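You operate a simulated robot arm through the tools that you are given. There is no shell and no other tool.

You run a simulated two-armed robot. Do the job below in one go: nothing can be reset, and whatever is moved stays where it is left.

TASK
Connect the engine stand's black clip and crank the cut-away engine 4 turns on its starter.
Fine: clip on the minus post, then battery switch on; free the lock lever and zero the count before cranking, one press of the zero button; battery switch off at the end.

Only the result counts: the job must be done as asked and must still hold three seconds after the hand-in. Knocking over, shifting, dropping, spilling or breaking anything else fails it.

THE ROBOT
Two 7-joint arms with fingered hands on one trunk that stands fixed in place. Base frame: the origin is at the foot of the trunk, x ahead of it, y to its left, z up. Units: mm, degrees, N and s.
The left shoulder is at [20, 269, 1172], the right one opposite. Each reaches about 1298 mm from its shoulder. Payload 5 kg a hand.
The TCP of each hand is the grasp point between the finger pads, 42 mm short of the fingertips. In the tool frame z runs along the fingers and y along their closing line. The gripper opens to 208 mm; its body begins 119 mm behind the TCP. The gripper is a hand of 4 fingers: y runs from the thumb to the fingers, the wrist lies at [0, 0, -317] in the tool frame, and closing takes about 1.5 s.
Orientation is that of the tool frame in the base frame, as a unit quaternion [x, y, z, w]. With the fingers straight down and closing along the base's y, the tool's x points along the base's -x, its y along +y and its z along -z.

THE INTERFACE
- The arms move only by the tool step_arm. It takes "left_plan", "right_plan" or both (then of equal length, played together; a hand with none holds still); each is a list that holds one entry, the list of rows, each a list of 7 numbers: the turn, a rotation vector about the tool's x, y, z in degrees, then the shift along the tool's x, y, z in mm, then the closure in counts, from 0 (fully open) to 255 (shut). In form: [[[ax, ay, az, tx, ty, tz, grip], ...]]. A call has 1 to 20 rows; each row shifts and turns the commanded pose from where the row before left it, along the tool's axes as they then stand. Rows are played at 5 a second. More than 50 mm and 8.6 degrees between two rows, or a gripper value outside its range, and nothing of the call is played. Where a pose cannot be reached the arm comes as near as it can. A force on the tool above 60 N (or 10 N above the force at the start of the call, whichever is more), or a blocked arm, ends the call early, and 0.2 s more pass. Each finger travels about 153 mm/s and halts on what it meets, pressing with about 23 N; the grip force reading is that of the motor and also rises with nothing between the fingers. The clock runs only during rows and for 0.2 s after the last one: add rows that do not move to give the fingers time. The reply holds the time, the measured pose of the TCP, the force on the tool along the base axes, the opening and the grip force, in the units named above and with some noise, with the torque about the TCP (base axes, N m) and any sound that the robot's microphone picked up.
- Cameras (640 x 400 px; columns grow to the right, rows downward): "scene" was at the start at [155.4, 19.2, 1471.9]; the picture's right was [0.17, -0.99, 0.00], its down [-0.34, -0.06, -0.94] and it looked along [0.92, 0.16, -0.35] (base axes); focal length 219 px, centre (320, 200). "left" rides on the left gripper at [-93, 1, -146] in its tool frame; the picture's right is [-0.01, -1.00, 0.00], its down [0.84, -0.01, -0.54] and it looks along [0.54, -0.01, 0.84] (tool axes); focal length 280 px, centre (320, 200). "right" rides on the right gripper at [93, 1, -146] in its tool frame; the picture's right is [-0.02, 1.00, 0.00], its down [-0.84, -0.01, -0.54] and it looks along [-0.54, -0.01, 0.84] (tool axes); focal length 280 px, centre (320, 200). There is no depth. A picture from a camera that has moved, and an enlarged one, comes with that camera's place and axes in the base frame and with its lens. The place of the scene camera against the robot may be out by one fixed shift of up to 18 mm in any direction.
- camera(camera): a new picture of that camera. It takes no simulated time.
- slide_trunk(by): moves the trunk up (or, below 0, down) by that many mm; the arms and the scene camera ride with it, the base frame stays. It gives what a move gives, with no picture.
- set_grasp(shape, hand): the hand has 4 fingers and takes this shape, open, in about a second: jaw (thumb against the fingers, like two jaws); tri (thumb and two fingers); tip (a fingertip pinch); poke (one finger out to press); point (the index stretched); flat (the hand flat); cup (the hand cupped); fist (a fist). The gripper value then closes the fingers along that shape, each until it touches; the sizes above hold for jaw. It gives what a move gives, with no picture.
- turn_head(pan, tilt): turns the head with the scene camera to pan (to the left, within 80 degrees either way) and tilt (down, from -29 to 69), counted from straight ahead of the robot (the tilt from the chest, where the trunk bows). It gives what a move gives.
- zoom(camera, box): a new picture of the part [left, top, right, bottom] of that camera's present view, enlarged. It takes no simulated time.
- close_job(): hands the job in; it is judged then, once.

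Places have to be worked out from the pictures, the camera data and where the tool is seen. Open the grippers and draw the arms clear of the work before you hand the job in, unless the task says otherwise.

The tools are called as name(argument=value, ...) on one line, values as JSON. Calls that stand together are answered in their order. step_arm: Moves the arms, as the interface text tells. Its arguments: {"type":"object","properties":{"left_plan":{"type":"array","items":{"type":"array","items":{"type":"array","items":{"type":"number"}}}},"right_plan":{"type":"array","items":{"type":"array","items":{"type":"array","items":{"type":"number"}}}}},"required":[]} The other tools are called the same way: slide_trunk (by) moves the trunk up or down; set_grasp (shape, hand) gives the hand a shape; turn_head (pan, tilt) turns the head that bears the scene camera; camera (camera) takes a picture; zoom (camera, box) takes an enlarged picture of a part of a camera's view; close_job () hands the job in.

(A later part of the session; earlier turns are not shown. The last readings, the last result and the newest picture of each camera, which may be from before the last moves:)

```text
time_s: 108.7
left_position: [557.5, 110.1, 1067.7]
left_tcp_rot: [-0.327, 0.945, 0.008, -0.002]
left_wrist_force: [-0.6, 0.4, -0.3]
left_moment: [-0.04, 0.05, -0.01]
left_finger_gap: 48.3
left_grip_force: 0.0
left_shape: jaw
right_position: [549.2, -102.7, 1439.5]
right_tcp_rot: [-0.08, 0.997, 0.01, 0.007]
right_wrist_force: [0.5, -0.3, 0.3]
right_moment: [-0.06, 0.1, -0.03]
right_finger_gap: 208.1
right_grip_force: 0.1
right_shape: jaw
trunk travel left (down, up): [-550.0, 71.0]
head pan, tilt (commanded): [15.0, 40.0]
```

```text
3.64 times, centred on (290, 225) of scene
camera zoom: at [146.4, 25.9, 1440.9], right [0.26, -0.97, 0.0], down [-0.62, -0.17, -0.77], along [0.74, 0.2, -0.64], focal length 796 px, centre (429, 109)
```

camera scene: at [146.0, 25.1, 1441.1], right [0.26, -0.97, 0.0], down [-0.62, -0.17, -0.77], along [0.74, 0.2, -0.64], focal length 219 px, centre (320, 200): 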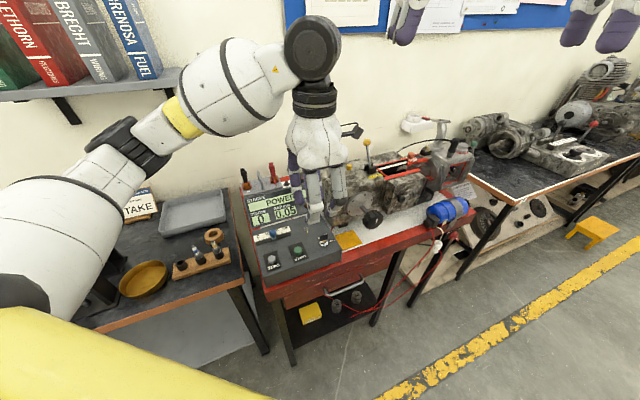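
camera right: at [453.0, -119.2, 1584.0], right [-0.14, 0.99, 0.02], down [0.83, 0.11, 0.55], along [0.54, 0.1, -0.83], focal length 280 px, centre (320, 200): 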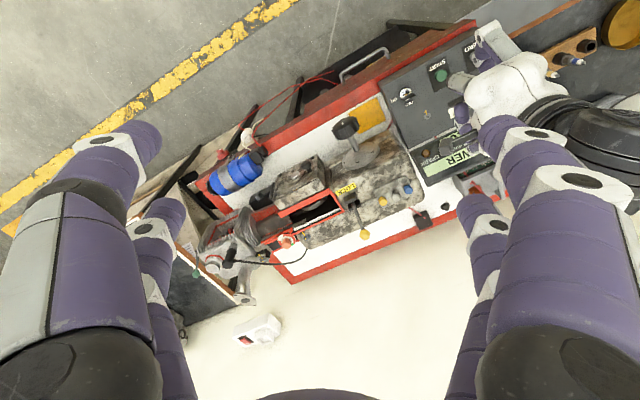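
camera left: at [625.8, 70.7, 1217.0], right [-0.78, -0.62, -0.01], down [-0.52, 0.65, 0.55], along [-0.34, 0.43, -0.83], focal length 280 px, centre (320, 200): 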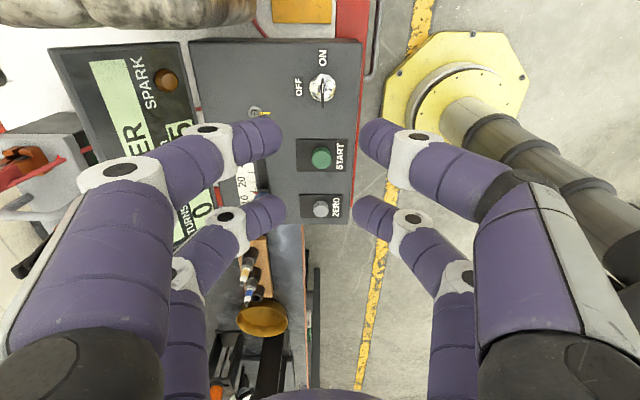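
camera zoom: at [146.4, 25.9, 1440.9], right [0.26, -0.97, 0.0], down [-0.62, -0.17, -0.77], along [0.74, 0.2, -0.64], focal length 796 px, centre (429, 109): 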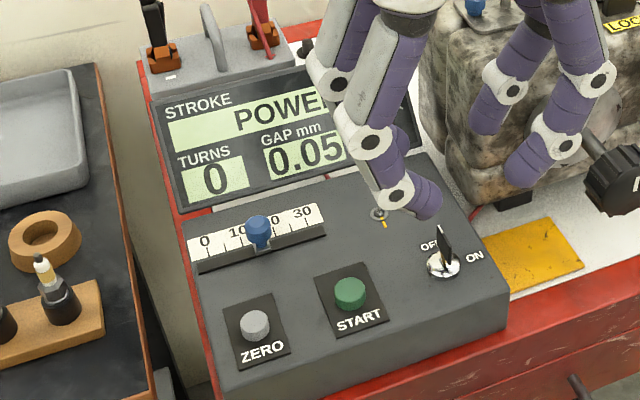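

Key is back to OFF and TURNS reads 0. Now the red battery switch: I bring the right hand to the open area in front of the bench's right end, then turn it to point horizontally toward the switch.

step_arm(right_plan=[[[0, 0, 0, -10.3, -31.8, 29.4, 100], [0, 0, 0, -10.3, -31.8, 29.4, 150], [0, 0, 0, -10.3, -31.8, 29.4, 180], [0, 0, 0, -10.3, -31.8, 29.4, 180], [0, 0, 0, -10.3, -31.8, 29.4, 180], [0, 0, 0, -10.3, -31.8, 29.4, 180], [0, 0, 0, -10.3, -31.8, 29.4, 180], [0, 0, 0, -10.3, -31.8, 29.4, 180], [0, 0, 0, -10.3, -31.8, 29.4, 180], [0, 0, 0, -10.3, -31.8, 29.4, 180], [0, 0, 0, -10.3, -31.8, 29.4, 180], [0, 0, 0, -10.3, -31.8, 29.4, 180], [0, 0, 0, -10.3, -31.8, 29.4, 180], [0, 0, -7.1, 0, 0, 0, 180], [0, 0, -7.1, 0, 0, 0, 180], [0, 0, -7.1, 0, 0, 0, 180], [0, 0, -7.1, 0, 0, 0, 180], [0, 0, 0, 0, 0, 0, 180]]])

turn_head(pan=-15, tilt=40)

camera(camera="scene")

camera(camera="right")

```text
time_s: 112.5
left_position: [557.3, 110.7, 1067.1]
left_tcp_rot: [-0.327, 0.945, 0.007, 0.0]
left_wrist_force: [-0.2, -0.3, -0.2]
left_moment: [0.0, -0.01, 0.01]
left_finger_gap: 48.5
left_grip_force: 0.1
left_shape: jaw
right_position: [750.5, -479.1, 1051.6]
right_tcp_rot: [-0.322, 0.947, 0.009, 0.01]
right_wrist_force: [-0.2, 0.8, -0.3]
right_moment: [0.01, 0.02, -0.01]
right_finger_gap: 61.5
right_grip_force: 0.1
right_shape: jaw
trunk travel left (down, up): [-550.0, 71.0]
head pan, tilt (commanded): [15.0, 40.0]
```

```text
time_s: 113.4
left_position: [557.2, 108.6, 1068.0]
left_tcp_rot: [-0.327, 0.945, 0.007, 0.001]
left_wrist_force: [1.1, -0.5, 0.9]
left_moment: [0.0, 0.01, 0.02]
left_finger_gap: 48.7
left_grip_force: 0.1
left_shape: jaw
right_position: [751.1, -477.3, 1052.5]
right_tcp_rot: [-0.321, 0.947, 0.009, 0.01]
right_wrist_force: [0.1, -0.5, -0.1]
right_moment: [-0.02, 0.0, 0.02]
right_finger_gap: 61.1
right_grip_force: 0.0
right_shape: jaw
trunk travel left (down, up): [-550.0, 71.0]
head pan, tilt (commanded): [-15.0, 40.0]
```

```text
taken
camera scene: at [145.7, -18.3, 1441.2], right [-0.26, -0.97, 0.0], down [-0.62, 0.17, -0.77], along [0.74, -0.2, -0.64], focal length 219 px, centre (320, 200)
```

scene: 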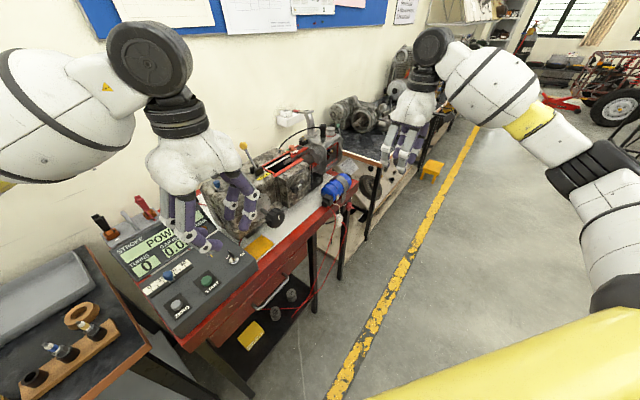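

```text
taken
camera right: at [673.0, -538.1, 1195.1], right [-0.6, 0.8, 0.01], down [0.67, 0.49, 0.56], along [0.44, 0.34, -0.83], focal length 280 px, centre (320, 200)
```

right: 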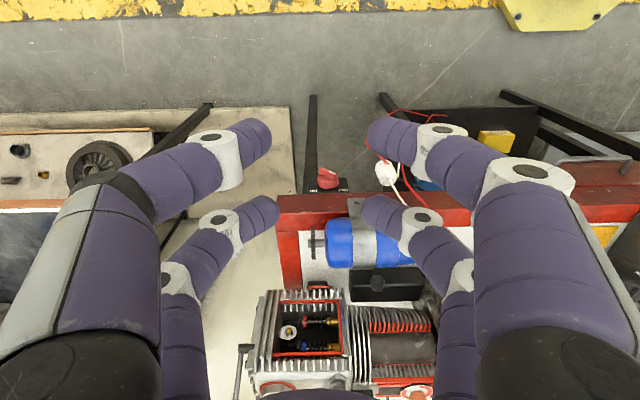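

The right camera now looks down at the red switch; zooming in to get its geometry.

zoom(camera="right", box=[300, 155, 364, 205])

zoom(camera="right", box=[250, 90, 430, 230])

zoom(camera="scene", box=[320, 190, 370, 230])

```text
8.00 times, centred on (332, 180) of right
camera zoom: at [673.0, -538.1, 1195.1], right [-0.6, 0.8, 0.01], down [0.67, 0.49, 0.56], along [0.44, 0.34, -0.83], focal length 2243 px, centre (224, 360)
```

zoom: 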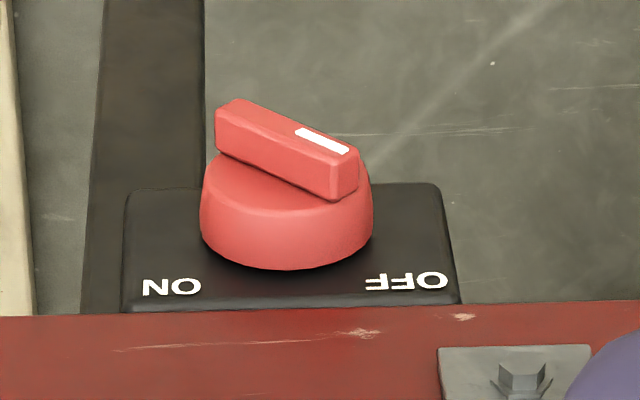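

```text
2.86 times, centred on (340, 160) of right
camera zoom: at [673.0, -538.1, 1195.1], right [-0.6, 0.8, 0.01], down [0.67, 0.49, 0.56], along [0.44, 0.34, -0.83], focal length 801 px, centre (263, 314)
```

zoom: 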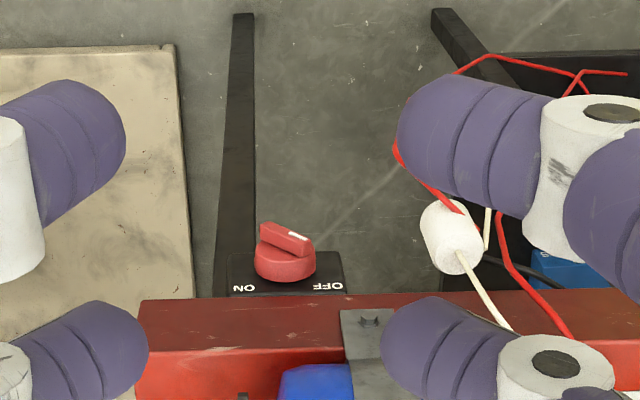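

```text
10.00 times, centred on (345, 210) of scene
camera zoom: at [145.7, -18.3, 1441.2], right [-0.26, -0.97, 0.0], down [-0.62, 0.17, -0.77], along [0.74, -0.2, -0.64], focal length 2188 px, centre (70, 100)
```

zoom: 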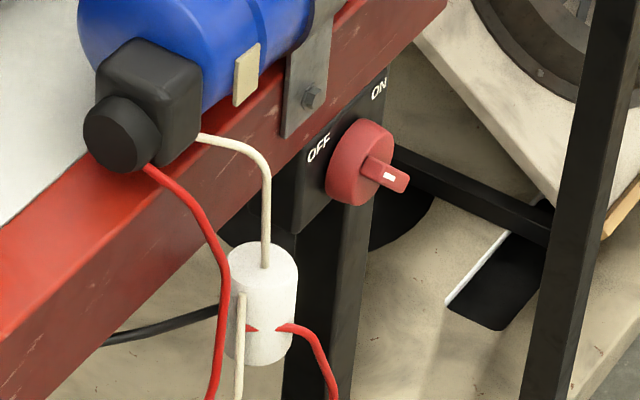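

The switch bar (36 mm, on a 40 mm knob) points up-left to OFF; knob axis ≈ r-line at [864, -374, 735]. I'll pitch the right hand to horizontal, pointing along the stand's depth direction, in the free space in front.

step_arm(right_plan=[[[0, -5, 0, 0, 0, 0, 220], [0, -8.2, 0, 0, 0, 0, 255], [0, -8.2, 0, 0, 0, 0, 255], [0, -8.2, 0, 0, 0, 0, 255], [0, -8.2, 0, 0, 0, 0, 255], [0, -8.2, 0, 0, 0, 0, 255], [0, -8.2, 0, 0, 0, 0, 255], [0, -8.2, 0, 0, 0, 0, 255], [0, -8.2, 0, 0, 0, 0, 255], [0, -8.2, 0, 0, 0, 0, 255], [0, -8.2, 0, 0, 0, 0, 255], [0, -3, 0, 0, 0, 0, 255], [0, 0, 0, 0, 0, 0, 255]]])

camera(camera="scene")

camera(camera="right")

```text
time_s: 116.2
left_position: [555.9, 110.7, 1067.0]
left_tcp_rot: [-0.326, 0.945, 0.008, 0.0]
left_wrist_force: [0.5, 0.6, -0.5]
left_moment: [-0.03, 0.06, 0.02]
left_finger_gap: 48.4
left_grip_force: 0.1
left_shape: jaw
right_position: [751.3, -479.7, 1050.4]
right_tcp_rot: [-0.22, 0.662, 0.233, 0.677]
right_wrist_force: [-0.1, 1.0, 0.5]
right_moment: [-0.02, -0.03, 0.03]
right_finger_gap: 0.0
right_grip_force: 22.8
right_shape: jaw
trunk travel left (down, up): [-550.0, 71.0]
head pan, tilt (commanded): [-15.0, 40.0]
```

```text
taken
camera scene: at [146.0, -18.0, 1441.2], right [-0.26, -0.97, 0.0], down [-0.62, 0.17, -0.77], along [0.74, -0.2, -0.64], focal length 219 px, centre (320, 200)
```

scene: 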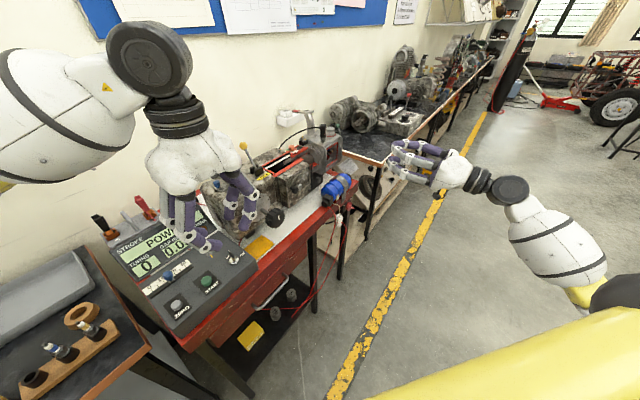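

```text
taken
camera right: at [633.7, -564.8, 953.3], right [-0.61, 0.79, 0.03], down [-0.43, -0.36, 0.83], along [0.67, 0.49, 0.56], focal length 280 px, centre (320, 200)
```

right: 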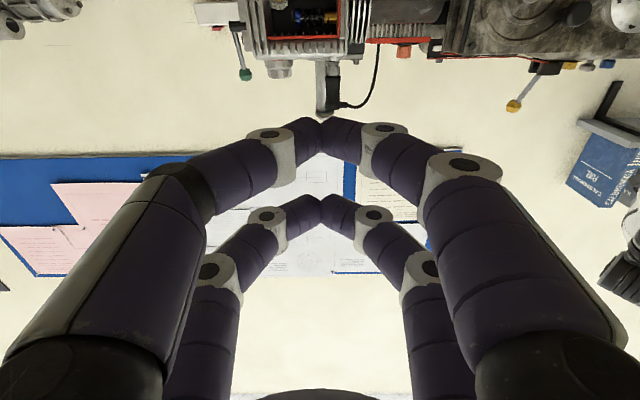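

The right hand is horizontal and pointing along the depth direction. I'll lower it to switch height in front of the bench.

step_arm(right_plan=[[[0, 1.5, 0, 30, 0, 0, 255], [0, 0, 0, 42, 0, 0, 255], [0, 0, 0, 42, 0, 0, 255], [0, 0, 0, 42, 0, 0, 255], [0, 0, 0, 42, 0, 0, 255], [0, 0, 0, 42, 0, 0, 255], [0, 0, 0, 42, 0, 0, 255], [0, 0, 0, 42, 0, 0, 255], [0, 0, 0, 0, 0, 0, 255]]])

camera(camera="right")

zoom(camera="scene", box=[300, 160, 460, 290])

```text
time_s: 118.2
left_position: [557.5, 109.3, 1067.8]
left_tcp_rot: [-0.327, 0.945, 0.008, 0.0]
left_wrist_force: [0.4, -0.2, -0.5]
left_moment: [-0.06, 0.04, -0.02]
left_finger_gap: 48.7
left_grip_force: 0.1
left_shape: jaw
right_position: [747.1, -477.3, 724.0]
right_tcp_rot: [-0.223, 0.671, 0.23, 0.669]
right_wrist_force: [-0.5, 0.6, 0.0]
right_moment: [0.0, -0.04, 0.0]
right_finger_gap: 0.0
right_grip_force: 22.8
right_shape: jaw
trunk travel left (down, up): [-550.0, 71.0]
head pan, tilt (commanded): [-15.0, 40.0]
```

```text
taken
camera right: at [627.9, -564.3, 629.5], right [-0.61, 0.79, 0.03], down [-0.41, -0.34, 0.84], along [0.68, 0.5, 0.54], focal length 280 px, centre (320, 200)
```

right: 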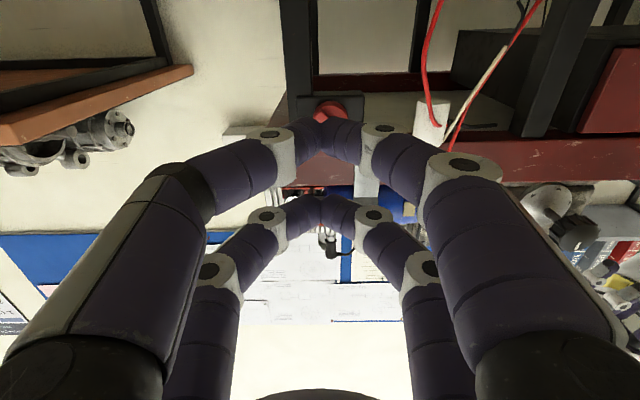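

```text
3.08 times, centred on (380, 225) of scene
camera zoom: at [145.8, -18.3, 1441.2], right [-0.26, -0.97, 0.0], down [-0.62, 0.17, -0.77], along [0.74, -0.2, -0.64], focal length 673 px, centre (135, 123)
```

zoom: 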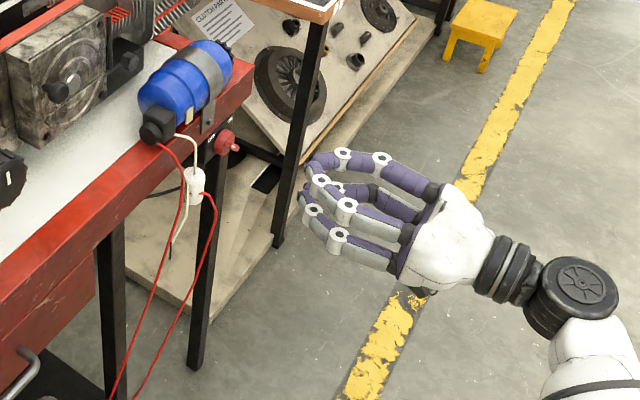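

The knob is visible past the fingertips. I'll shift 51 mm left and 36 mm forward to the pre-insertion position, left of the bar, and check.

step_arm(right_plan=[[[0, 0, 0, 0, 17, 0, 255], [0, 0, 0, 0, 17, 6, 255], [0, 0, 0, 0, 17, 10, 255], [0, 0, 0, 0, 0, 10, 255], [0, 0, 0, 0, 0, 10, 255], [0, 0, 0, 0, 0, 0, 255]]])

camera(camera="right")

zoom(camera="scene", box=[320, 180, 400, 250])

zoom(camera="right", box=[250, 50, 400, 230])

```text
time_s: 119.6
left_position: [556.3, 109.6, 1067.3]
left_tcp_rot: [-0.327, 0.945, 0.007, 0.001]
left_wrist_force: [0.6, 0.2, 0.4]
left_moment: [0.0, 0.01, 0.0]
left_finger_gap: 48.6
left_grip_force: 0.0
left_shape: jaw
right_position: [746.7, -414.3, 726.9]
right_tcp_rot: [-0.223, 0.671, 0.23, 0.668]
right_wrist_force: [0.2, 0.6, -0.4]
right_moment: [-0.01, 0.01, 0.03]
right_finger_gap: 0.0
right_grip_force: 23.3
right_shape: jaw
trunk travel left (down, up): [-550.0, 71.0]
head pan, tilt (commanded): [-15.0, 40.0]
```

```text
taken
camera right: at [628.0, -501.9, 632.5], right [-0.61, 0.79, 0.03], down [-0.41, -0.34, 0.84], along [0.68, 0.5, 0.54], focal length 280 px, centre (320, 200)
```

right: 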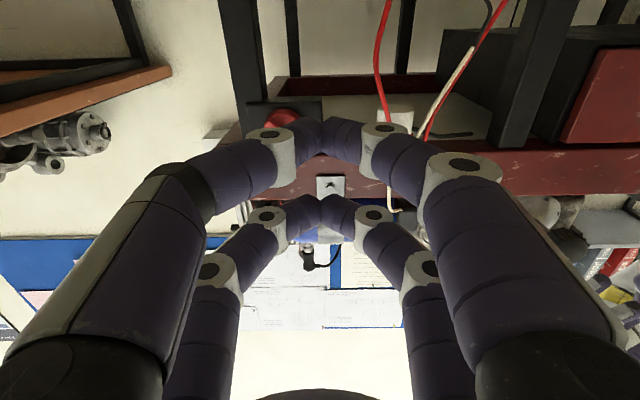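

```text
5.71 times, centred on (360, 215) of scene
camera zoom: at [145.8, -18.3, 1441.2], right [-0.26, -0.97, 0.0], down [-0.62, 0.17, -0.77], along [0.74, -0.2, -0.64], focal length 1250 px, centre (91, 114)
```

zoom: 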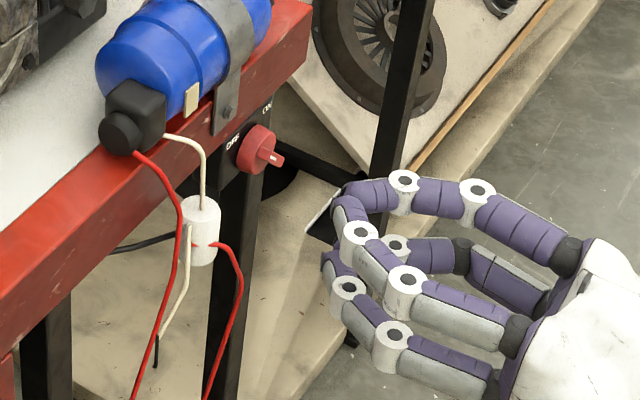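

```text
2.22 times, centred on (325, 140) of right
camera zoom: at [628.0, -501.9, 632.5], right [-0.61, 0.79, 0.03], down [-0.41, -0.34, 0.84], along [0.68, 0.5, 0.54], focal length 623 px, centre (309, 333)
```

zoom: 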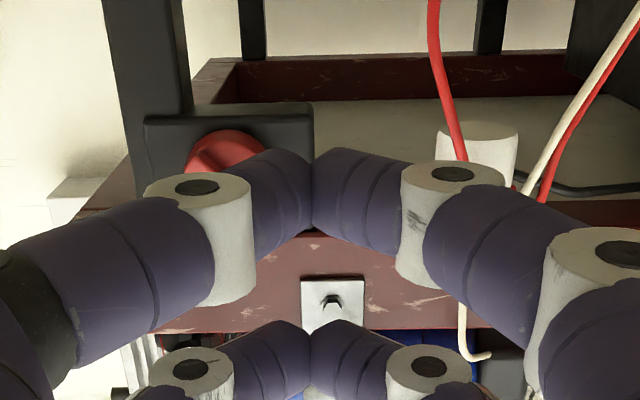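

Geometry: connector/wires are ~110 mm left of the knob, enough clearance. I'll go 5 mm right and forward 58 mm, then check before inserting beside the bar.

step_arm(right_plan=[[[0, 0, 0, 0, -5, 10, 255], [0, 0, 0, 0, 0, 16, 255], [0, 0, 0, 0, 0, 16, 255], [0, 0, 0, 0, 0, 16, 255], [0, 0, 0, 0, 0, 0, 255]]])

zoom(camera="scene", box=[320, 185, 380, 235])

zoom(camera="right", box=[220, 60, 400, 240])

```text
time_s: 120.8
left_position: [556.9, 110.1, 1067.0]
left_tcp_rot: [-0.326, 0.945, 0.008, 0.0]
left_wrist_force: [0.4, -0.9, 0.1]
left_moment: [0.05, 0.03, 0.0]
left_finger_gap: 48.4
left_grip_force: 0.0
left_shape: jaw
right_position: [795.8, -383.2, 726.3]
right_tcp_rot: [-0.223, 0.671, 0.23, 0.668]
right_wrist_force: [-0.2, 0.4, 0.1]
right_moment: [-0.02, -0.01, 0.0]
right_finger_gap: 0.0
right_grip_force: 23.6
right_shape: jaw
trunk travel left (down, up): [-550.0, 71.0]
head pan, tilt (commanded): [-15.0, 40.0]
```

```text
8.00 times, centred on (350, 210) of scene
camera zoom: at [145.9, -18.4, 1441.1], right [-0.26, -0.97, 0.0], down [-0.62, 0.17, -0.77], along [0.74, -0.2, -0.64], focal length 1750 px, centre (80, 120)
```

zoom: 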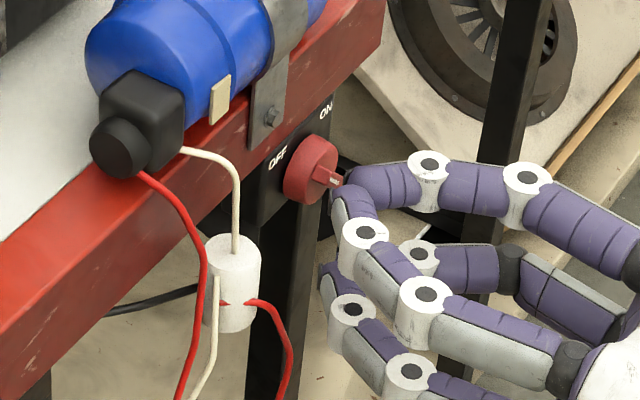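

```text
2.22 times, centred on (310, 150) of right
camera zoom: at [677.0, -470.0, 633.4], right [-0.61, 0.79, 0.03], down [-0.41, -0.34, 0.84], along [0.68, 0.5, 0.54], focal length 623 px, centre (342, 311)
```

zoom: 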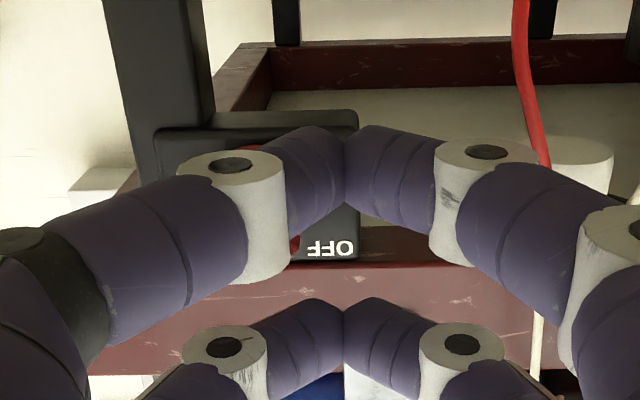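

The prong's rounded half-width is ~18 mm, so I need ~5 mm more clearance to the bar's end. Shifting back 5 mm left, then inserting forward 17 mm.

step_arm(right_plan=[[[0, 0, 0, 0, 5, 0, 255], [0, 0, 0, 0, 0, 6, 255], [0, 0, 0, 0, 0, 6, 255], [0, 0, 0, 0, 0, 5, 255], [0, 0, 0, 0, 0, 0, 255]]])

zoom(camera="scene", box=[320, 185, 380, 235])

zoom(camera="right", box=[220, 60, 400, 240])

```text
time_s: 122.0
left_position: [556.0, 109.3, 1067.6]
left_tcp_rot: [-0.326, 0.945, 0.008, 0.0]
left_wrist_force: [-1.2, -0.1, 1.0]
left_moment: [0.0, 0.02, -0.01]
left_finger_gap: 48.5
left_grip_force: 0.0
left_shape: jaw
right_position: [806.5, -367.8, 728.2]
right_tcp_rot: [-0.223, 0.671, 0.23, 0.668]
right_wrist_force: [0.1, -0.4, -0.1]
right_moment: [0.0, 0.01, 0.03]
right_finger_gap: 0.0
right_grip_force: 22.8
right_shape: jaw
trunk travel left (down, up): [-550.0, 71.0]
head pan, tilt (commanded): [-15.0, 40.0]
```

```text
8.00 times, centred on (350, 210) of scene
camera zoom: at [145.8, -18.4, 1441.1], right [-0.26, -0.97, 0.0], down [-0.62, 0.17, -0.77], along [0.74, -0.2, -0.64], focal length 1750 px, centre (80, 120)
```

zoom: 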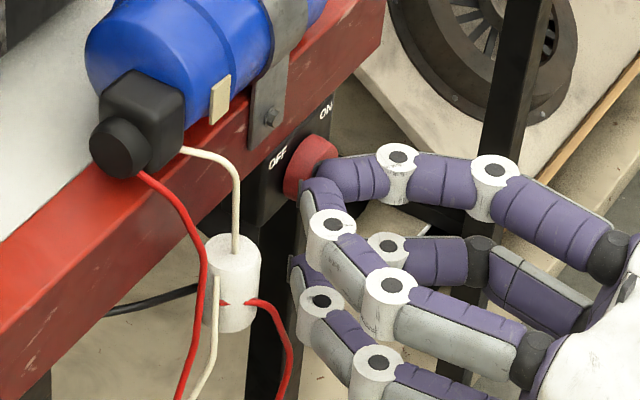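

```text
2.22 times, centred on (310, 150) of right
camera zoom: at [687.8, -455.2, 633.2], right [-0.61, 0.79, 0.03], down [-0.41, -0.34, 0.84], along [0.68, 0.5, 0.54], focal length 623 px, centre (342, 311)
```

zoom: 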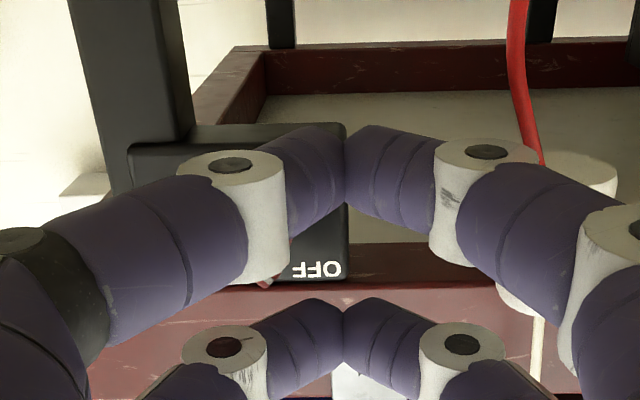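

Inserted with no contact. Now sweeping right to turn the bar: first 18 mm, then look.

step_arm(right_plan=[[[0, 0, 0, 0, -4, 0, 255], [0, 0, 0, 0, -4, 0, 255], [0, 0, 0, 0, -5, 0, 255], [0, 0, 0, 0, -5, 0, 255], [0, 0, 0, 0, 0, 0, 255]]])

zoom(camera="scene", box=[330, 190, 370, 225])

zoom(camera="right", box=[220, 60, 400, 240])

```text
time_s: 123.2
left_position: [556.5, 109.2, 1068.4]
left_tcp_rot: [-0.326, 0.945, 0.007, 0.001]
left_wrist_force: [-0.2, -0.4, 0.4]
left_moment: [0.02, 0.03, 0.0]
left_finger_gap: 48.4
left_grip_force: 0.1
left_shape: jaw
right_position: [819.1, -382.1, 726.5]
right_tcp_rot: [-0.223, 0.671, 0.23, 0.668]
right_wrist_force: [-0.3, 0.2, 0.4]
right_moment: [0.02, -0.01, 0.01]
right_finger_gap: 0.0
right_grip_force: 23.0
right_shape: jaw
trunk travel left (down, up): [-550.0, 71.0]
head pan, tilt (commanded): [-15.0, 40.0]
```

```text
11.43 times, centred on (350, 208) of scene
camera zoom: at [145.8, -18.4, 1441.1], right [-0.26, -0.97, 0.0], down [-0.62, 0.17, -0.77], along [0.74, -0.2, -0.64], focal length 2500 px, centre (-23, 114)
```

zoom: 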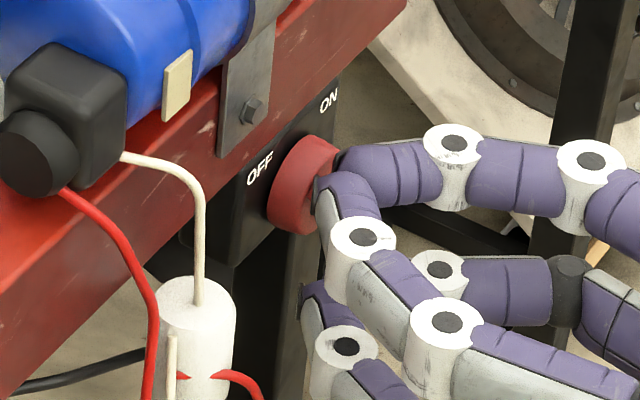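

```text
2.22 times, centred on (310, 150) of right
camera zoom: at [699.0, -469.8, 633.4], right [-0.61, 0.79, 0.03], down [-0.41, -0.34, 0.84], along [0.68, 0.5, 0.54], focal length 623 px, centre (342, 311)
```

zoom: 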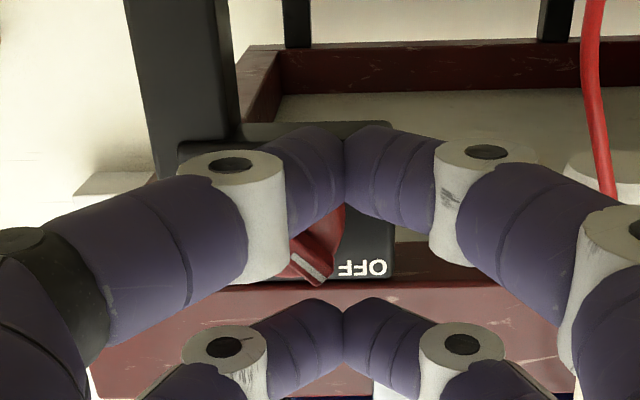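

The bar hasn't moved — the upper prong is skimming just above its end. I'll back off left, lower 10 mm, and sweep right again.

step_arm(right_plan=[[[0, 0, 0, 0, 9, 0, 255], [0, 0, 0, 0, 10, 0, 255], [0, 0, 0, 10, 0, 0, 255], [0, 0, 0, 0, -4, 0, 255], [0, 0, 0, 0, -4, 0, 255], [0, 0, 0, 0, -4, 0, 255], [0, 0, 0, 0, 0, 0, 255]]])

zoom(camera="scene", box=[330, 190, 370, 225])

zoom(camera="right", box=[220, 60, 400, 240])

```text
time_s: 124.8
left_position: [556.7, 110.1, 1067.2]
left_tcp_rot: [-0.327, 0.945, 0.007, 0.0]
left_wrist_force: [-0.5, -0.3, -0.1]
left_moment: [0.02, -0.02, -0.03]
left_finger_gap: 48.6
left_grip_force: 0.2
left_shape: jaw
right_position: [812.9, -377.0, 717.9]
right_tcp_rot: [-0.224, 0.671, 0.231, 0.668]
right_wrist_force: [-0.2, 0.0, 0.5]
right_moment: [0.0, 0.0, 0.03]
right_finger_gap: 0.0
right_grip_force: 22.6
right_shape: jaw
trunk travel left (down, up): [-550.0, 71.0]
head pan, tilt (commanded): [-15.0, 40.0]
```

```text
11.43 times, centred on (350, 208) of scene
camera zoom: at [145.8, -18.4, 1441.2], right [-0.26, -0.97, 0.0], down [-0.62, 0.17, -0.77], along [0.74, -0.2, -0.64], focal length 2500 px, centre (-23, 114)
```

zoom: 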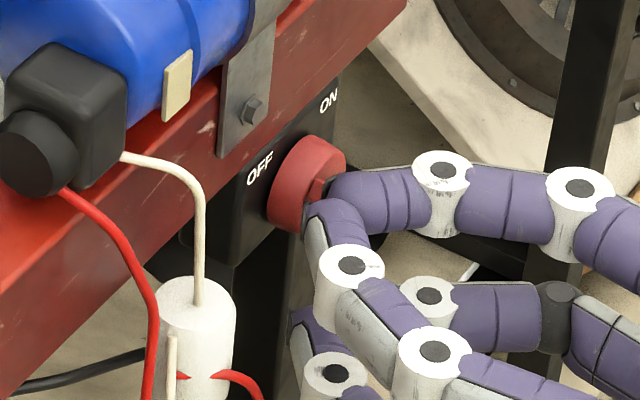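

```text
2.22 times, centred on (310, 150) of right
camera zoom: at [693.9, -463.9, 624.6], right [-0.61, 0.79, 0.03], down [-0.41, -0.34, 0.84], along [0.68, 0.5, 0.54], focal length 623 px, centre (342, 311)
```

zoom: 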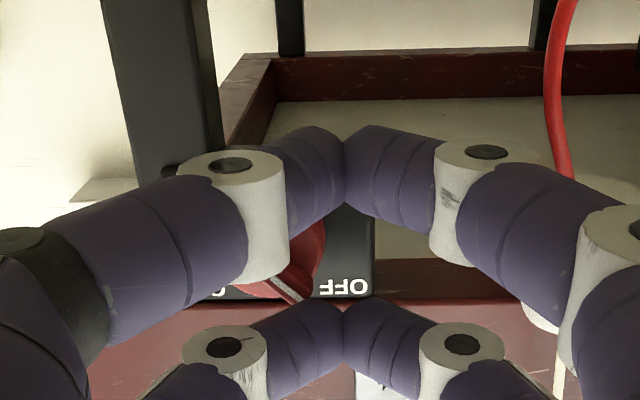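

No contact yet; the bar end is still ~17 mm right of the prong centre. Sweeping another 14 mm.

step_arm(right_plan=[[[0, 0, 0, 0, -4, 0, 255], [0, 0, 0, 0, -5, 0, 255], [0, 0, 0, 0, -5, 0, 255], [0, 0, 0, 0, 0, 0, 255]]])

zoom(camera="right", box=[220, 60, 400, 240])

zoom(camera="scene", box=[330, 190, 370, 225])

```text
time_s: 125.8
left_position: [556.5, 110.0, 1068.9]
left_tcp_rot: [-0.325, 0.946, 0.007, 0.001]
left_wrist_force: [0.4, 0.5, 0.8]
left_moment: [-0.02, 0.01, 0.02]
left_finger_gap: 48.4
left_grip_force: 0.0
left_shape: jaw
right_position: [819.9, -389.6, 716.1]
right_tcp_rot: [-0.224, 0.671, 0.23, 0.668]
right_wrist_force: [-5.7, -4.7, -0.9]
right_moment: [0.05, -0.04, -0.04]
right_finger_gap: 0.2
right_grip_force: 22.8
right_shape: jaw
trunk travel left (down, up): [-550.0, 71.0]
head pan, tilt (commanded): [-15.0, 40.0]
```

```text
2.22 times, centred on (310, 150) of right
camera zoom: at [701.6, -476.5, 622.7], right [-0.61, 0.79, 0.03], down [-0.41, -0.34, 0.84], along [0.68, 0.5, 0.54], focal length 623 px, centre (342, 311)
```

zoom: 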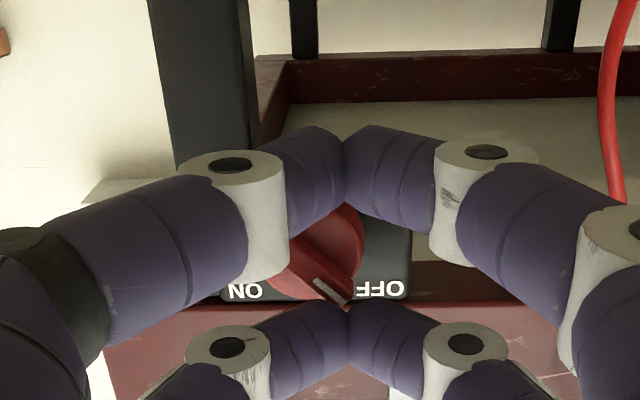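

```text
11.43 times, centred on (350, 208) of scene
camera zoom: at [145.6, -18.7, 1441.1], right [-0.26, -0.97, 0.0], down [-0.62, 0.17, -0.77], along [0.74, -0.2, -0.64], focal length 2500 px, centre (-23, 114)
```

zoom: 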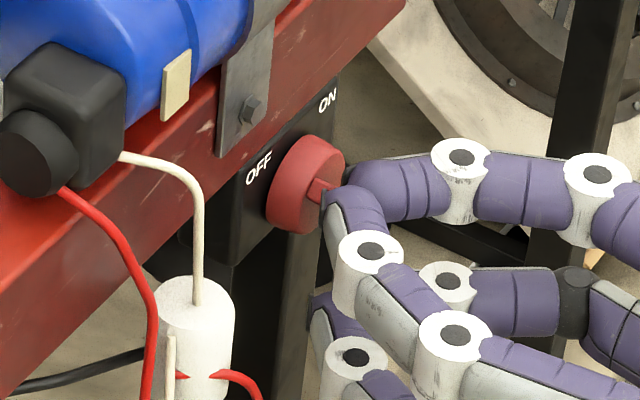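

The prong apex is pressing on the bar's front rather than its side: I need ~9 mm more depth. Backing off left, going deeper, then sweeping right again.

step_arm(right_plan=[[[0, 0, 0, 0, 3, -4, 255], [0, 0, 0, 0, 10, 0, 255], [0, 0, 0, 0, 12, 0, 255], [0, 0, 0, 0, 0, 7, 255], [0, 0, 0, 0, 0, 7, 255], [0, 0, 0, 0, 0, 0, 255]]])

zoom(camera="right", box=[220, 60, 400, 240])

zoom(camera="scene", box=[330, 190, 370, 225])

```text
time_s: 127.2
left_position: [556.0, 109.8, 1067.9]
left_tcp_rot: [-0.327, 0.945, 0.007, 0.0]
left_wrist_force: [-0.3, 0.4, -1.2]
left_moment: [0.0, 0.01, 0.01]
left_finger_gap: 48.4
left_grip_force: 0.0
left_shape: jaw
right_position: [814.3, -361.9, 717.5]
right_tcp_rot: [-0.225, 0.671, 0.231, 0.668]
right_wrist_force: [-0.5, 0.1, 0.9]
right_moment: [-0.01, -0.02, -0.02]
right_finger_gap: 0.1
right_grip_force: 22.8
right_shape: jaw
trunk travel left (down, up): [-550.0, 71.0]
head pan, tilt (commanded): [-15.0, 40.0]
```

```text
2.22 times, centred on (310, 150) of right
camera zoom: at [694.6, -449.3, 622.9], right [-0.61, 0.79, 0.03], down [-0.41, -0.34, 0.84], along [0.68, 0.5, 0.54], focal length 623 px, centre (342, 311)
```

zoom: 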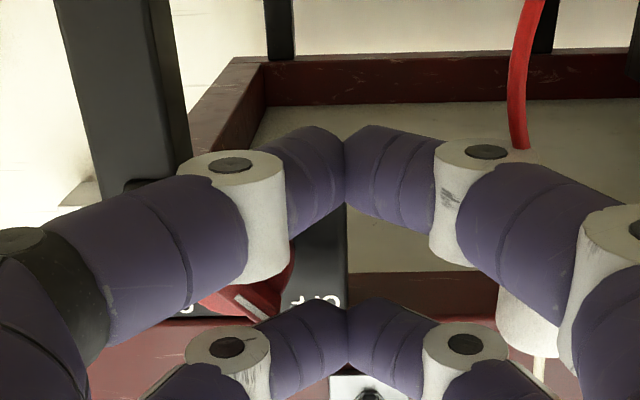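

```text
11.43 times, centred on (350, 208) of scene
camera zoom: at [145.7, -18.4, 1441.2], right [-0.26, -0.97, 0.0], down [-0.62, 0.17, -0.77], along [0.74, -0.2, -0.64], focal length 2500 px, centre (-23, 114)
```

zoom: 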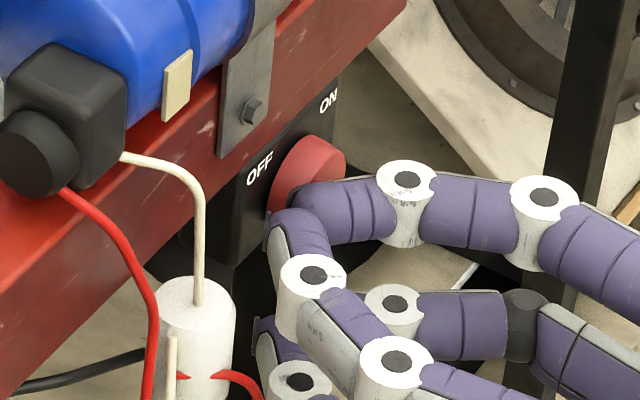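

Deeper now with no contact. Sweeping right 22 mm.

step_arm(right_plan=[[[0, 0, 0, 0, -5, 0, 255], [0, 0, 0, 0, -5, 0, 255], [0, 0, 0, 0, -4, 0, 255], [0, 0, 0, 0, -4, 0, 255], [0, 0, 0, 0, -4, 0, 255], [0, 0, 0, 0, 0, 0, 255]]])

zoom(camera="right", box=[220, 60, 400, 240])

zoom(camera="scene", box=[330, 190, 370, 225])

```text
time_s: 128.6
left_position: [557.0, 110.6, 1067.8]
left_tcp_rot: [-0.325, 0.946, 0.007, 0.001]
left_wrist_force: [0.1, 1.4, 0.5]
left_moment: [0.02, -0.02, 0.02]
left_finger_gap: 48.5
left_grip_force: 0.1
left_shape: jaw
right_position: [827.0, -376.7, 720.7]
right_tcp_rot: [-0.225, 0.67, 0.231, 0.669]
right_wrist_force: [-5.1, 18.5, 16.4]
right_moment: [-0.01, -0.8, 0.6]
right_finger_gap: 0.1
right_grip_force: 22.8
right_shape: jaw
trunk travel left (down, up): [-550.0, 71.0]
head pan, tilt (commanded): [-15.0, 40.0]
```

```text
2.22 times, centred on (310, 150) of right
camera zoom: at [708.7, -465.1, 625.5], right [-0.61, 0.79, 0.02], down [-0.42, -0.34, 0.84], along [0.68, 0.5, 0.54], focal length 623 px, centre (342, 311)
```

zoom: 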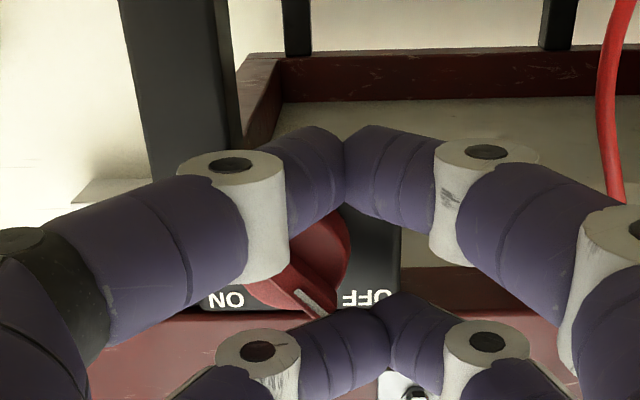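

```text
11.43 times, centred on (350, 208) of scene
camera zoom: at [144.5, -17.0, 1441.4], right [-0.26, -0.97, 0.0], down [-0.62, 0.17, -0.77], along [0.74, -0.2, -0.64], focal length 2500 px, centre (-23, 114)
```

zoom: 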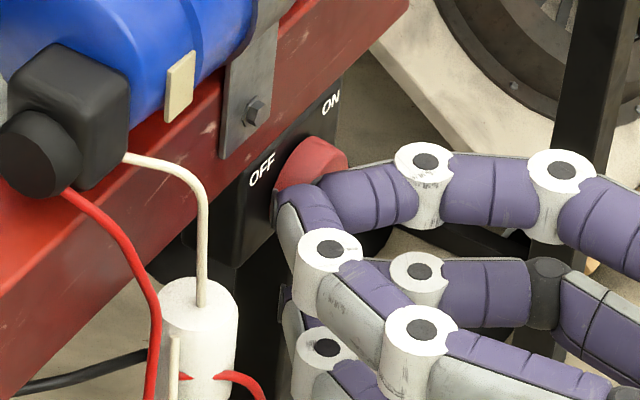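

Contact made, but the fingers yield (they only push ~23 N in their closing direction) and the bar didn't turn. I'll retract, roll the hand 90° so the push is along the fingers' stiff sideways direction, and try again.

step_arm(right_plan=[[[0, 0, 0, 0, 10, 0, 255], [0, 0, 0, 0, 10, 0, 255], [0, 0, 0, 0, 0, -25, 255], [0, 0, 0, 0, 0, -45, 255], [0, 0, 0, 0, 0, -45, 255], [0, 0, 0, 0, 0, 0, 255]]])

step_arm(right_plan=[[[0, 0, 5, 0, 0, 0, 255], [0, 0, 8.2, 0, 0, 0, 255], [0, 0, 8.2, 0, 0, 0, 255], [0, 0, 8.2, 0, 0, 0, 255], [0, 0, 8.2, 0, 0, 0, 255], [0, 0, 8.2, 0, 0, 0, 255], [0, 0, 8.2, 0, 0, 0, 255], [0, 0, 8.2, 0, 0, 0, 255], [0, 0, 8.2, 0, 0, 0, 255], [0, 0, 8.2, 0, 0, 0, 255], [0, 0, 8.2, 0, 0, 0, 255], [0, 0, 3, 0, 0, 0, 255], [0, 0, 0, 0, 0, 0, 255]]])

camera(camera="right")

camera(camera="scene")

```text
time_s: 130.0
left_position: [556.6, 108.2, 1068.3]
left_tcp_rot: [-0.326, 0.945, 0.007, 0.0]
left_wrist_force: [0.6, -0.5, -0.4]
left_moment: [0.01, -0.06, -0.01]
left_finger_gap: 48.4
left_grip_force: 0.0
left_shape: jaw
right_position: [722.7, -433.1, 717.8]
right_tcp_rot: [-0.224, 0.671, 0.231, 0.668]
right_wrist_force: [-0.4, 0.0, -0.1]
right_moment: [0.01, 0.03, 0.0]
right_finger_gap: 0.0
right_grip_force: 22.9
right_shape: jaw
trunk travel left (down, up): [-550.0, 71.0]
head pan, tilt (commanded): [-15.0, 40.0]
```

```text
time_s: 132.8
left_position: [557.2, 110.5, 1066.9]
left_tcp_rot: [-0.327, 0.945, 0.007, 0.0]
left_wrist_force: [0.3, -0.5, 0.8]
left_moment: [0.04, -0.03, -0.02]
left_finger_gap: 48.4
left_grip_force: 0.0
left_shape: jaw
right_position: [723.9, -435.1, 717.9]
right_tcp_rot: [0.317, 0.632, 0.637, 0.309]
right_wrist_force: [0.2, 0.4, -0.1]
right_moment: [-0.01, 0.0, -0.01]
right_finger_gap: 0.0
right_grip_force: 23.6
right_shape: jaw
trunk travel left (down, up): [-550.0, 71.0]
head pan, tilt (commanded): [-15.0, 40.0]
```

```text
taken
camera right: at [550.1, -449.0, 720.0], right [0.02, -0.02, 1.0], down [0.08, -1.0, -0.02], along [1.0, 0.09, -0.01], focal length 280 px, centre (320, 200)
```

right: 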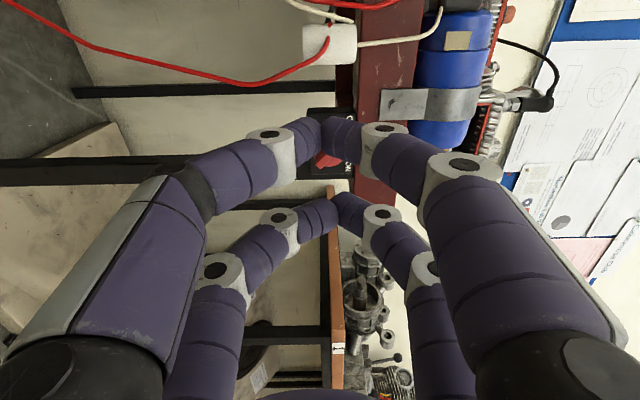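

```text
taken
camera scene: at [145.7, -18.4, 1441.2], right [-0.26, -0.97, 0.0], down [-0.62, 0.17, -0.77], along [0.74, -0.2, -0.64], focal length 219 px, centre (320, 200)
```

scene: 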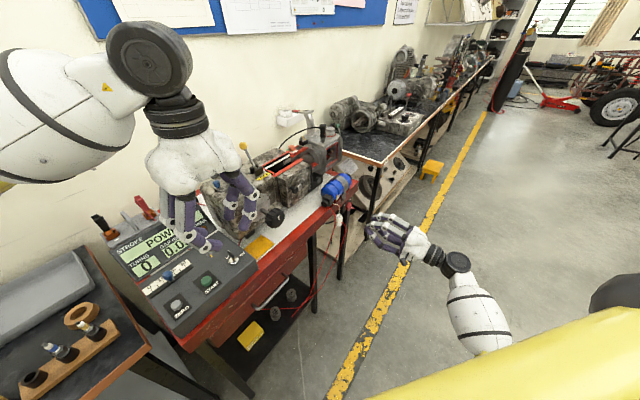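

Roll worked (closing line now vertical, prongs side by side). I'll align the gap between the two finger pairs with the bar and approach to ~25 mm short, then check.

step_arm(right_plan=[[[0, 0, 0, -8, 8, 0, 255], [0, 0, 0, -8, 8, 0, 255], [0, 0, 0, -8, 8, 0, 255], [0, 0, 0, -7.7, 9, 0, 255], [0, 0, 0, 0, 0, 20, 255], [0, 0, 0, 0, 0, 20, 255], [0, 0, 0, 0, 0, 20, 255], [0, 0, 0, 0, 0, 20, 255], [0, 0, 0, 0, 0, 10, 255], [0, 0, 0, 0, 0, 0, 255]]])

camera(camera="right")

zoom(camera="right", box=[240, 80, 420, 240])

zoom(camera="scene", box=[325, 185, 375, 225])

```text
time_s: 135.0
left_position: [557.3, 109.8, 1067.1]
left_tcp_rot: [-0.326, 0.945, 0.008, 0.001]
left_wrist_force: [1.0, 0.0, -0.9]
left_moment: [0.0, 0.0, 0.02]
left_finger_gap: 48.2
left_grip_force: 0.0
left_shape: jaw
right_position: [814.8, -403.8, 750.5]
right_tcp_rot: [0.317, 0.633, 0.635, 0.309]
right_wrist_force: [0.9, 0.0, 0.2]
right_moment: [0.03, 0.01, 0.0]
right_finger_gap: 0.2
right_grip_force: 22.9
right_shape: jaw
trunk travel left (down, up): [-550.0, 71.0]
head pan, tilt (commanded): [-15.0, 40.0]
```

```text
taken
camera right: at [640.2, -418.9, 752.3], right [0.02, -0.02, 1.0], down [0.08, -1.0, -0.02], along [1.0, 0.09, -0.01], focal length 280 px, centre (320, 200)
```

right: 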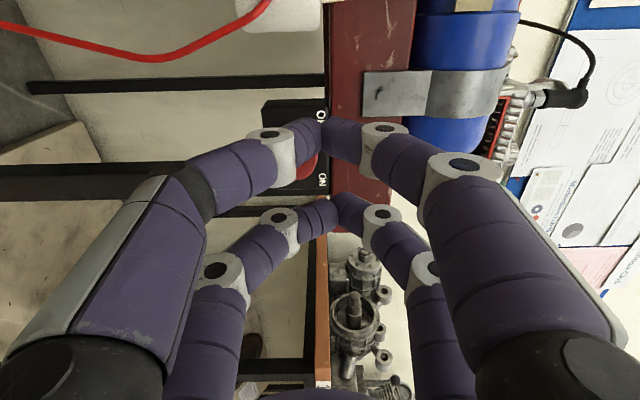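

```text
2.50 times, centred on (330, 160) of right
camera zoom: at [640.2, -418.9, 752.3], right [0.02, -0.02, 1.0], down [0.08, -1.0, -0.02], along [1.0, 0.09, -0.01], focal length 701 px, centre (295, 300)
```

zoom: 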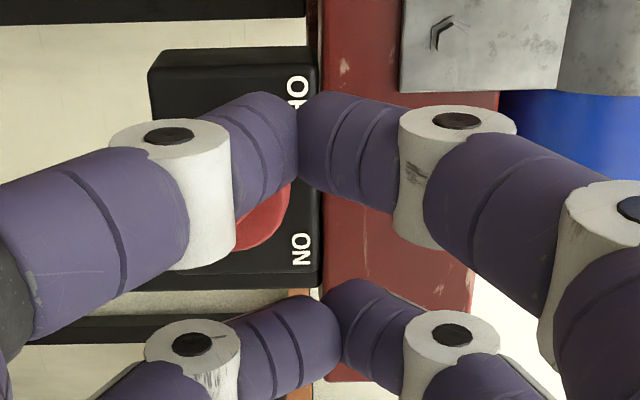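

```text
10.00 times, centred on (350, 205) of scene
camera zoom: at [145.8, -18.4, 1441.2], right [-0.26, -0.97, 0.0], down [-0.62, 0.17, -0.77], along [0.74, -0.2, -0.64], focal length 2188 px, centre (20, 150)
```

zoom: 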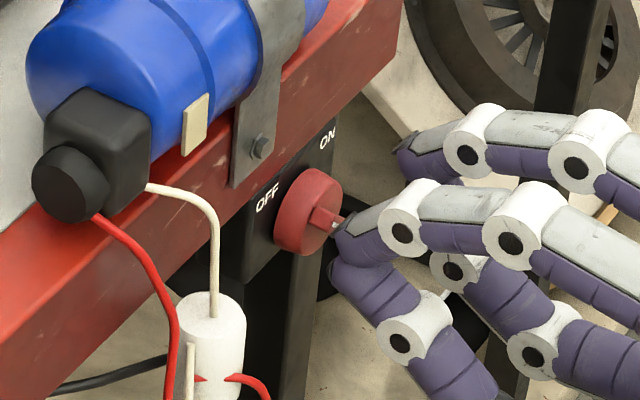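

Clearances look right: bar fits between the two prongs. Shifting 3 mm right and advancing 22 mm.

step_arm(right_plan=[[[0, 0, 0, -3, 0, 0, 255], [0, 0, 0, 0, 0, 6, 255], [0, 0, 0, 0, 0, 6, 255], [0, 0, 0, 0, 0, 5, 255], [0, 0, 0, 0, 0, 5, 255], [0, 0, 0, 0, 0, 0, 255]]])

zoom(camera="right", box=[240, 80, 420, 240])

zoom(camera="scene", box=[325, 185, 375, 225])

```text
time_s: 136.4
left_position: [557.4, 110.7, 1068.0]
left_tcp_rot: [-0.327, 0.945, 0.008, 0.0]
left_wrist_force: [0.3, 0.5, 0.2]
left_moment: [0.03, 0.02, 0.01]
left_finger_gap: 48.7
left_grip_force: 0.2
left_shape: jaw
right_position: [834.3, -394.5, 750.8]
right_tcp_rot: [0.317, 0.633, 0.635, 0.309]
right_wrist_force: [-0.5, -0.8, 0.0]
right_moment: [0.0, 0.01, 0.02]
right_finger_gap: 0.0
right_grip_force: 23.0
right_shape: jaw
trunk travel left (down, up): [-550.0, 71.0]
head pan, tilt (commanded): [-15.0, 40.0]
```

```text
2.50 times, centred on (330, 160) of right
camera zoom: at [659.8, -409.0, 752.6], right [0.02, -0.02, 1.0], down [0.08, -1.0, -0.02], along [1.0, 0.08, -0.01], focal length 701 px, centre (295, 300)
```

zoom: 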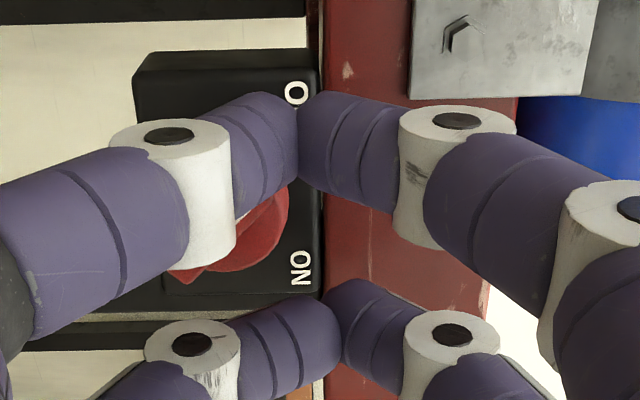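

```text
10.00 times, centred on (350, 205) of scene
camera zoom: at [145.8, -18.4, 1441.1], right [-0.26, -0.97, 0.0], down [-0.62, 0.17, -0.77], along [0.74, -0.2, -0.64], focal length 2188 px, centre (20, 150)
```

zoom: 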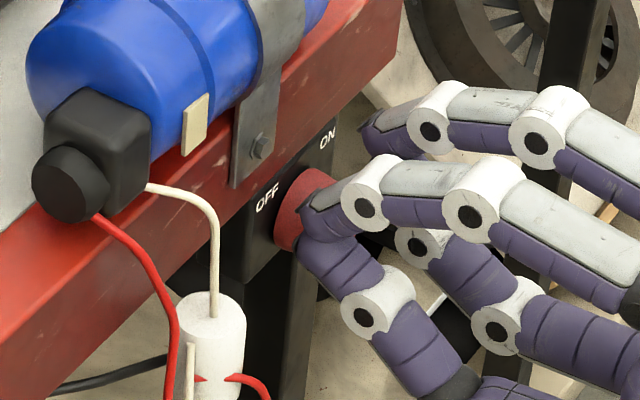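

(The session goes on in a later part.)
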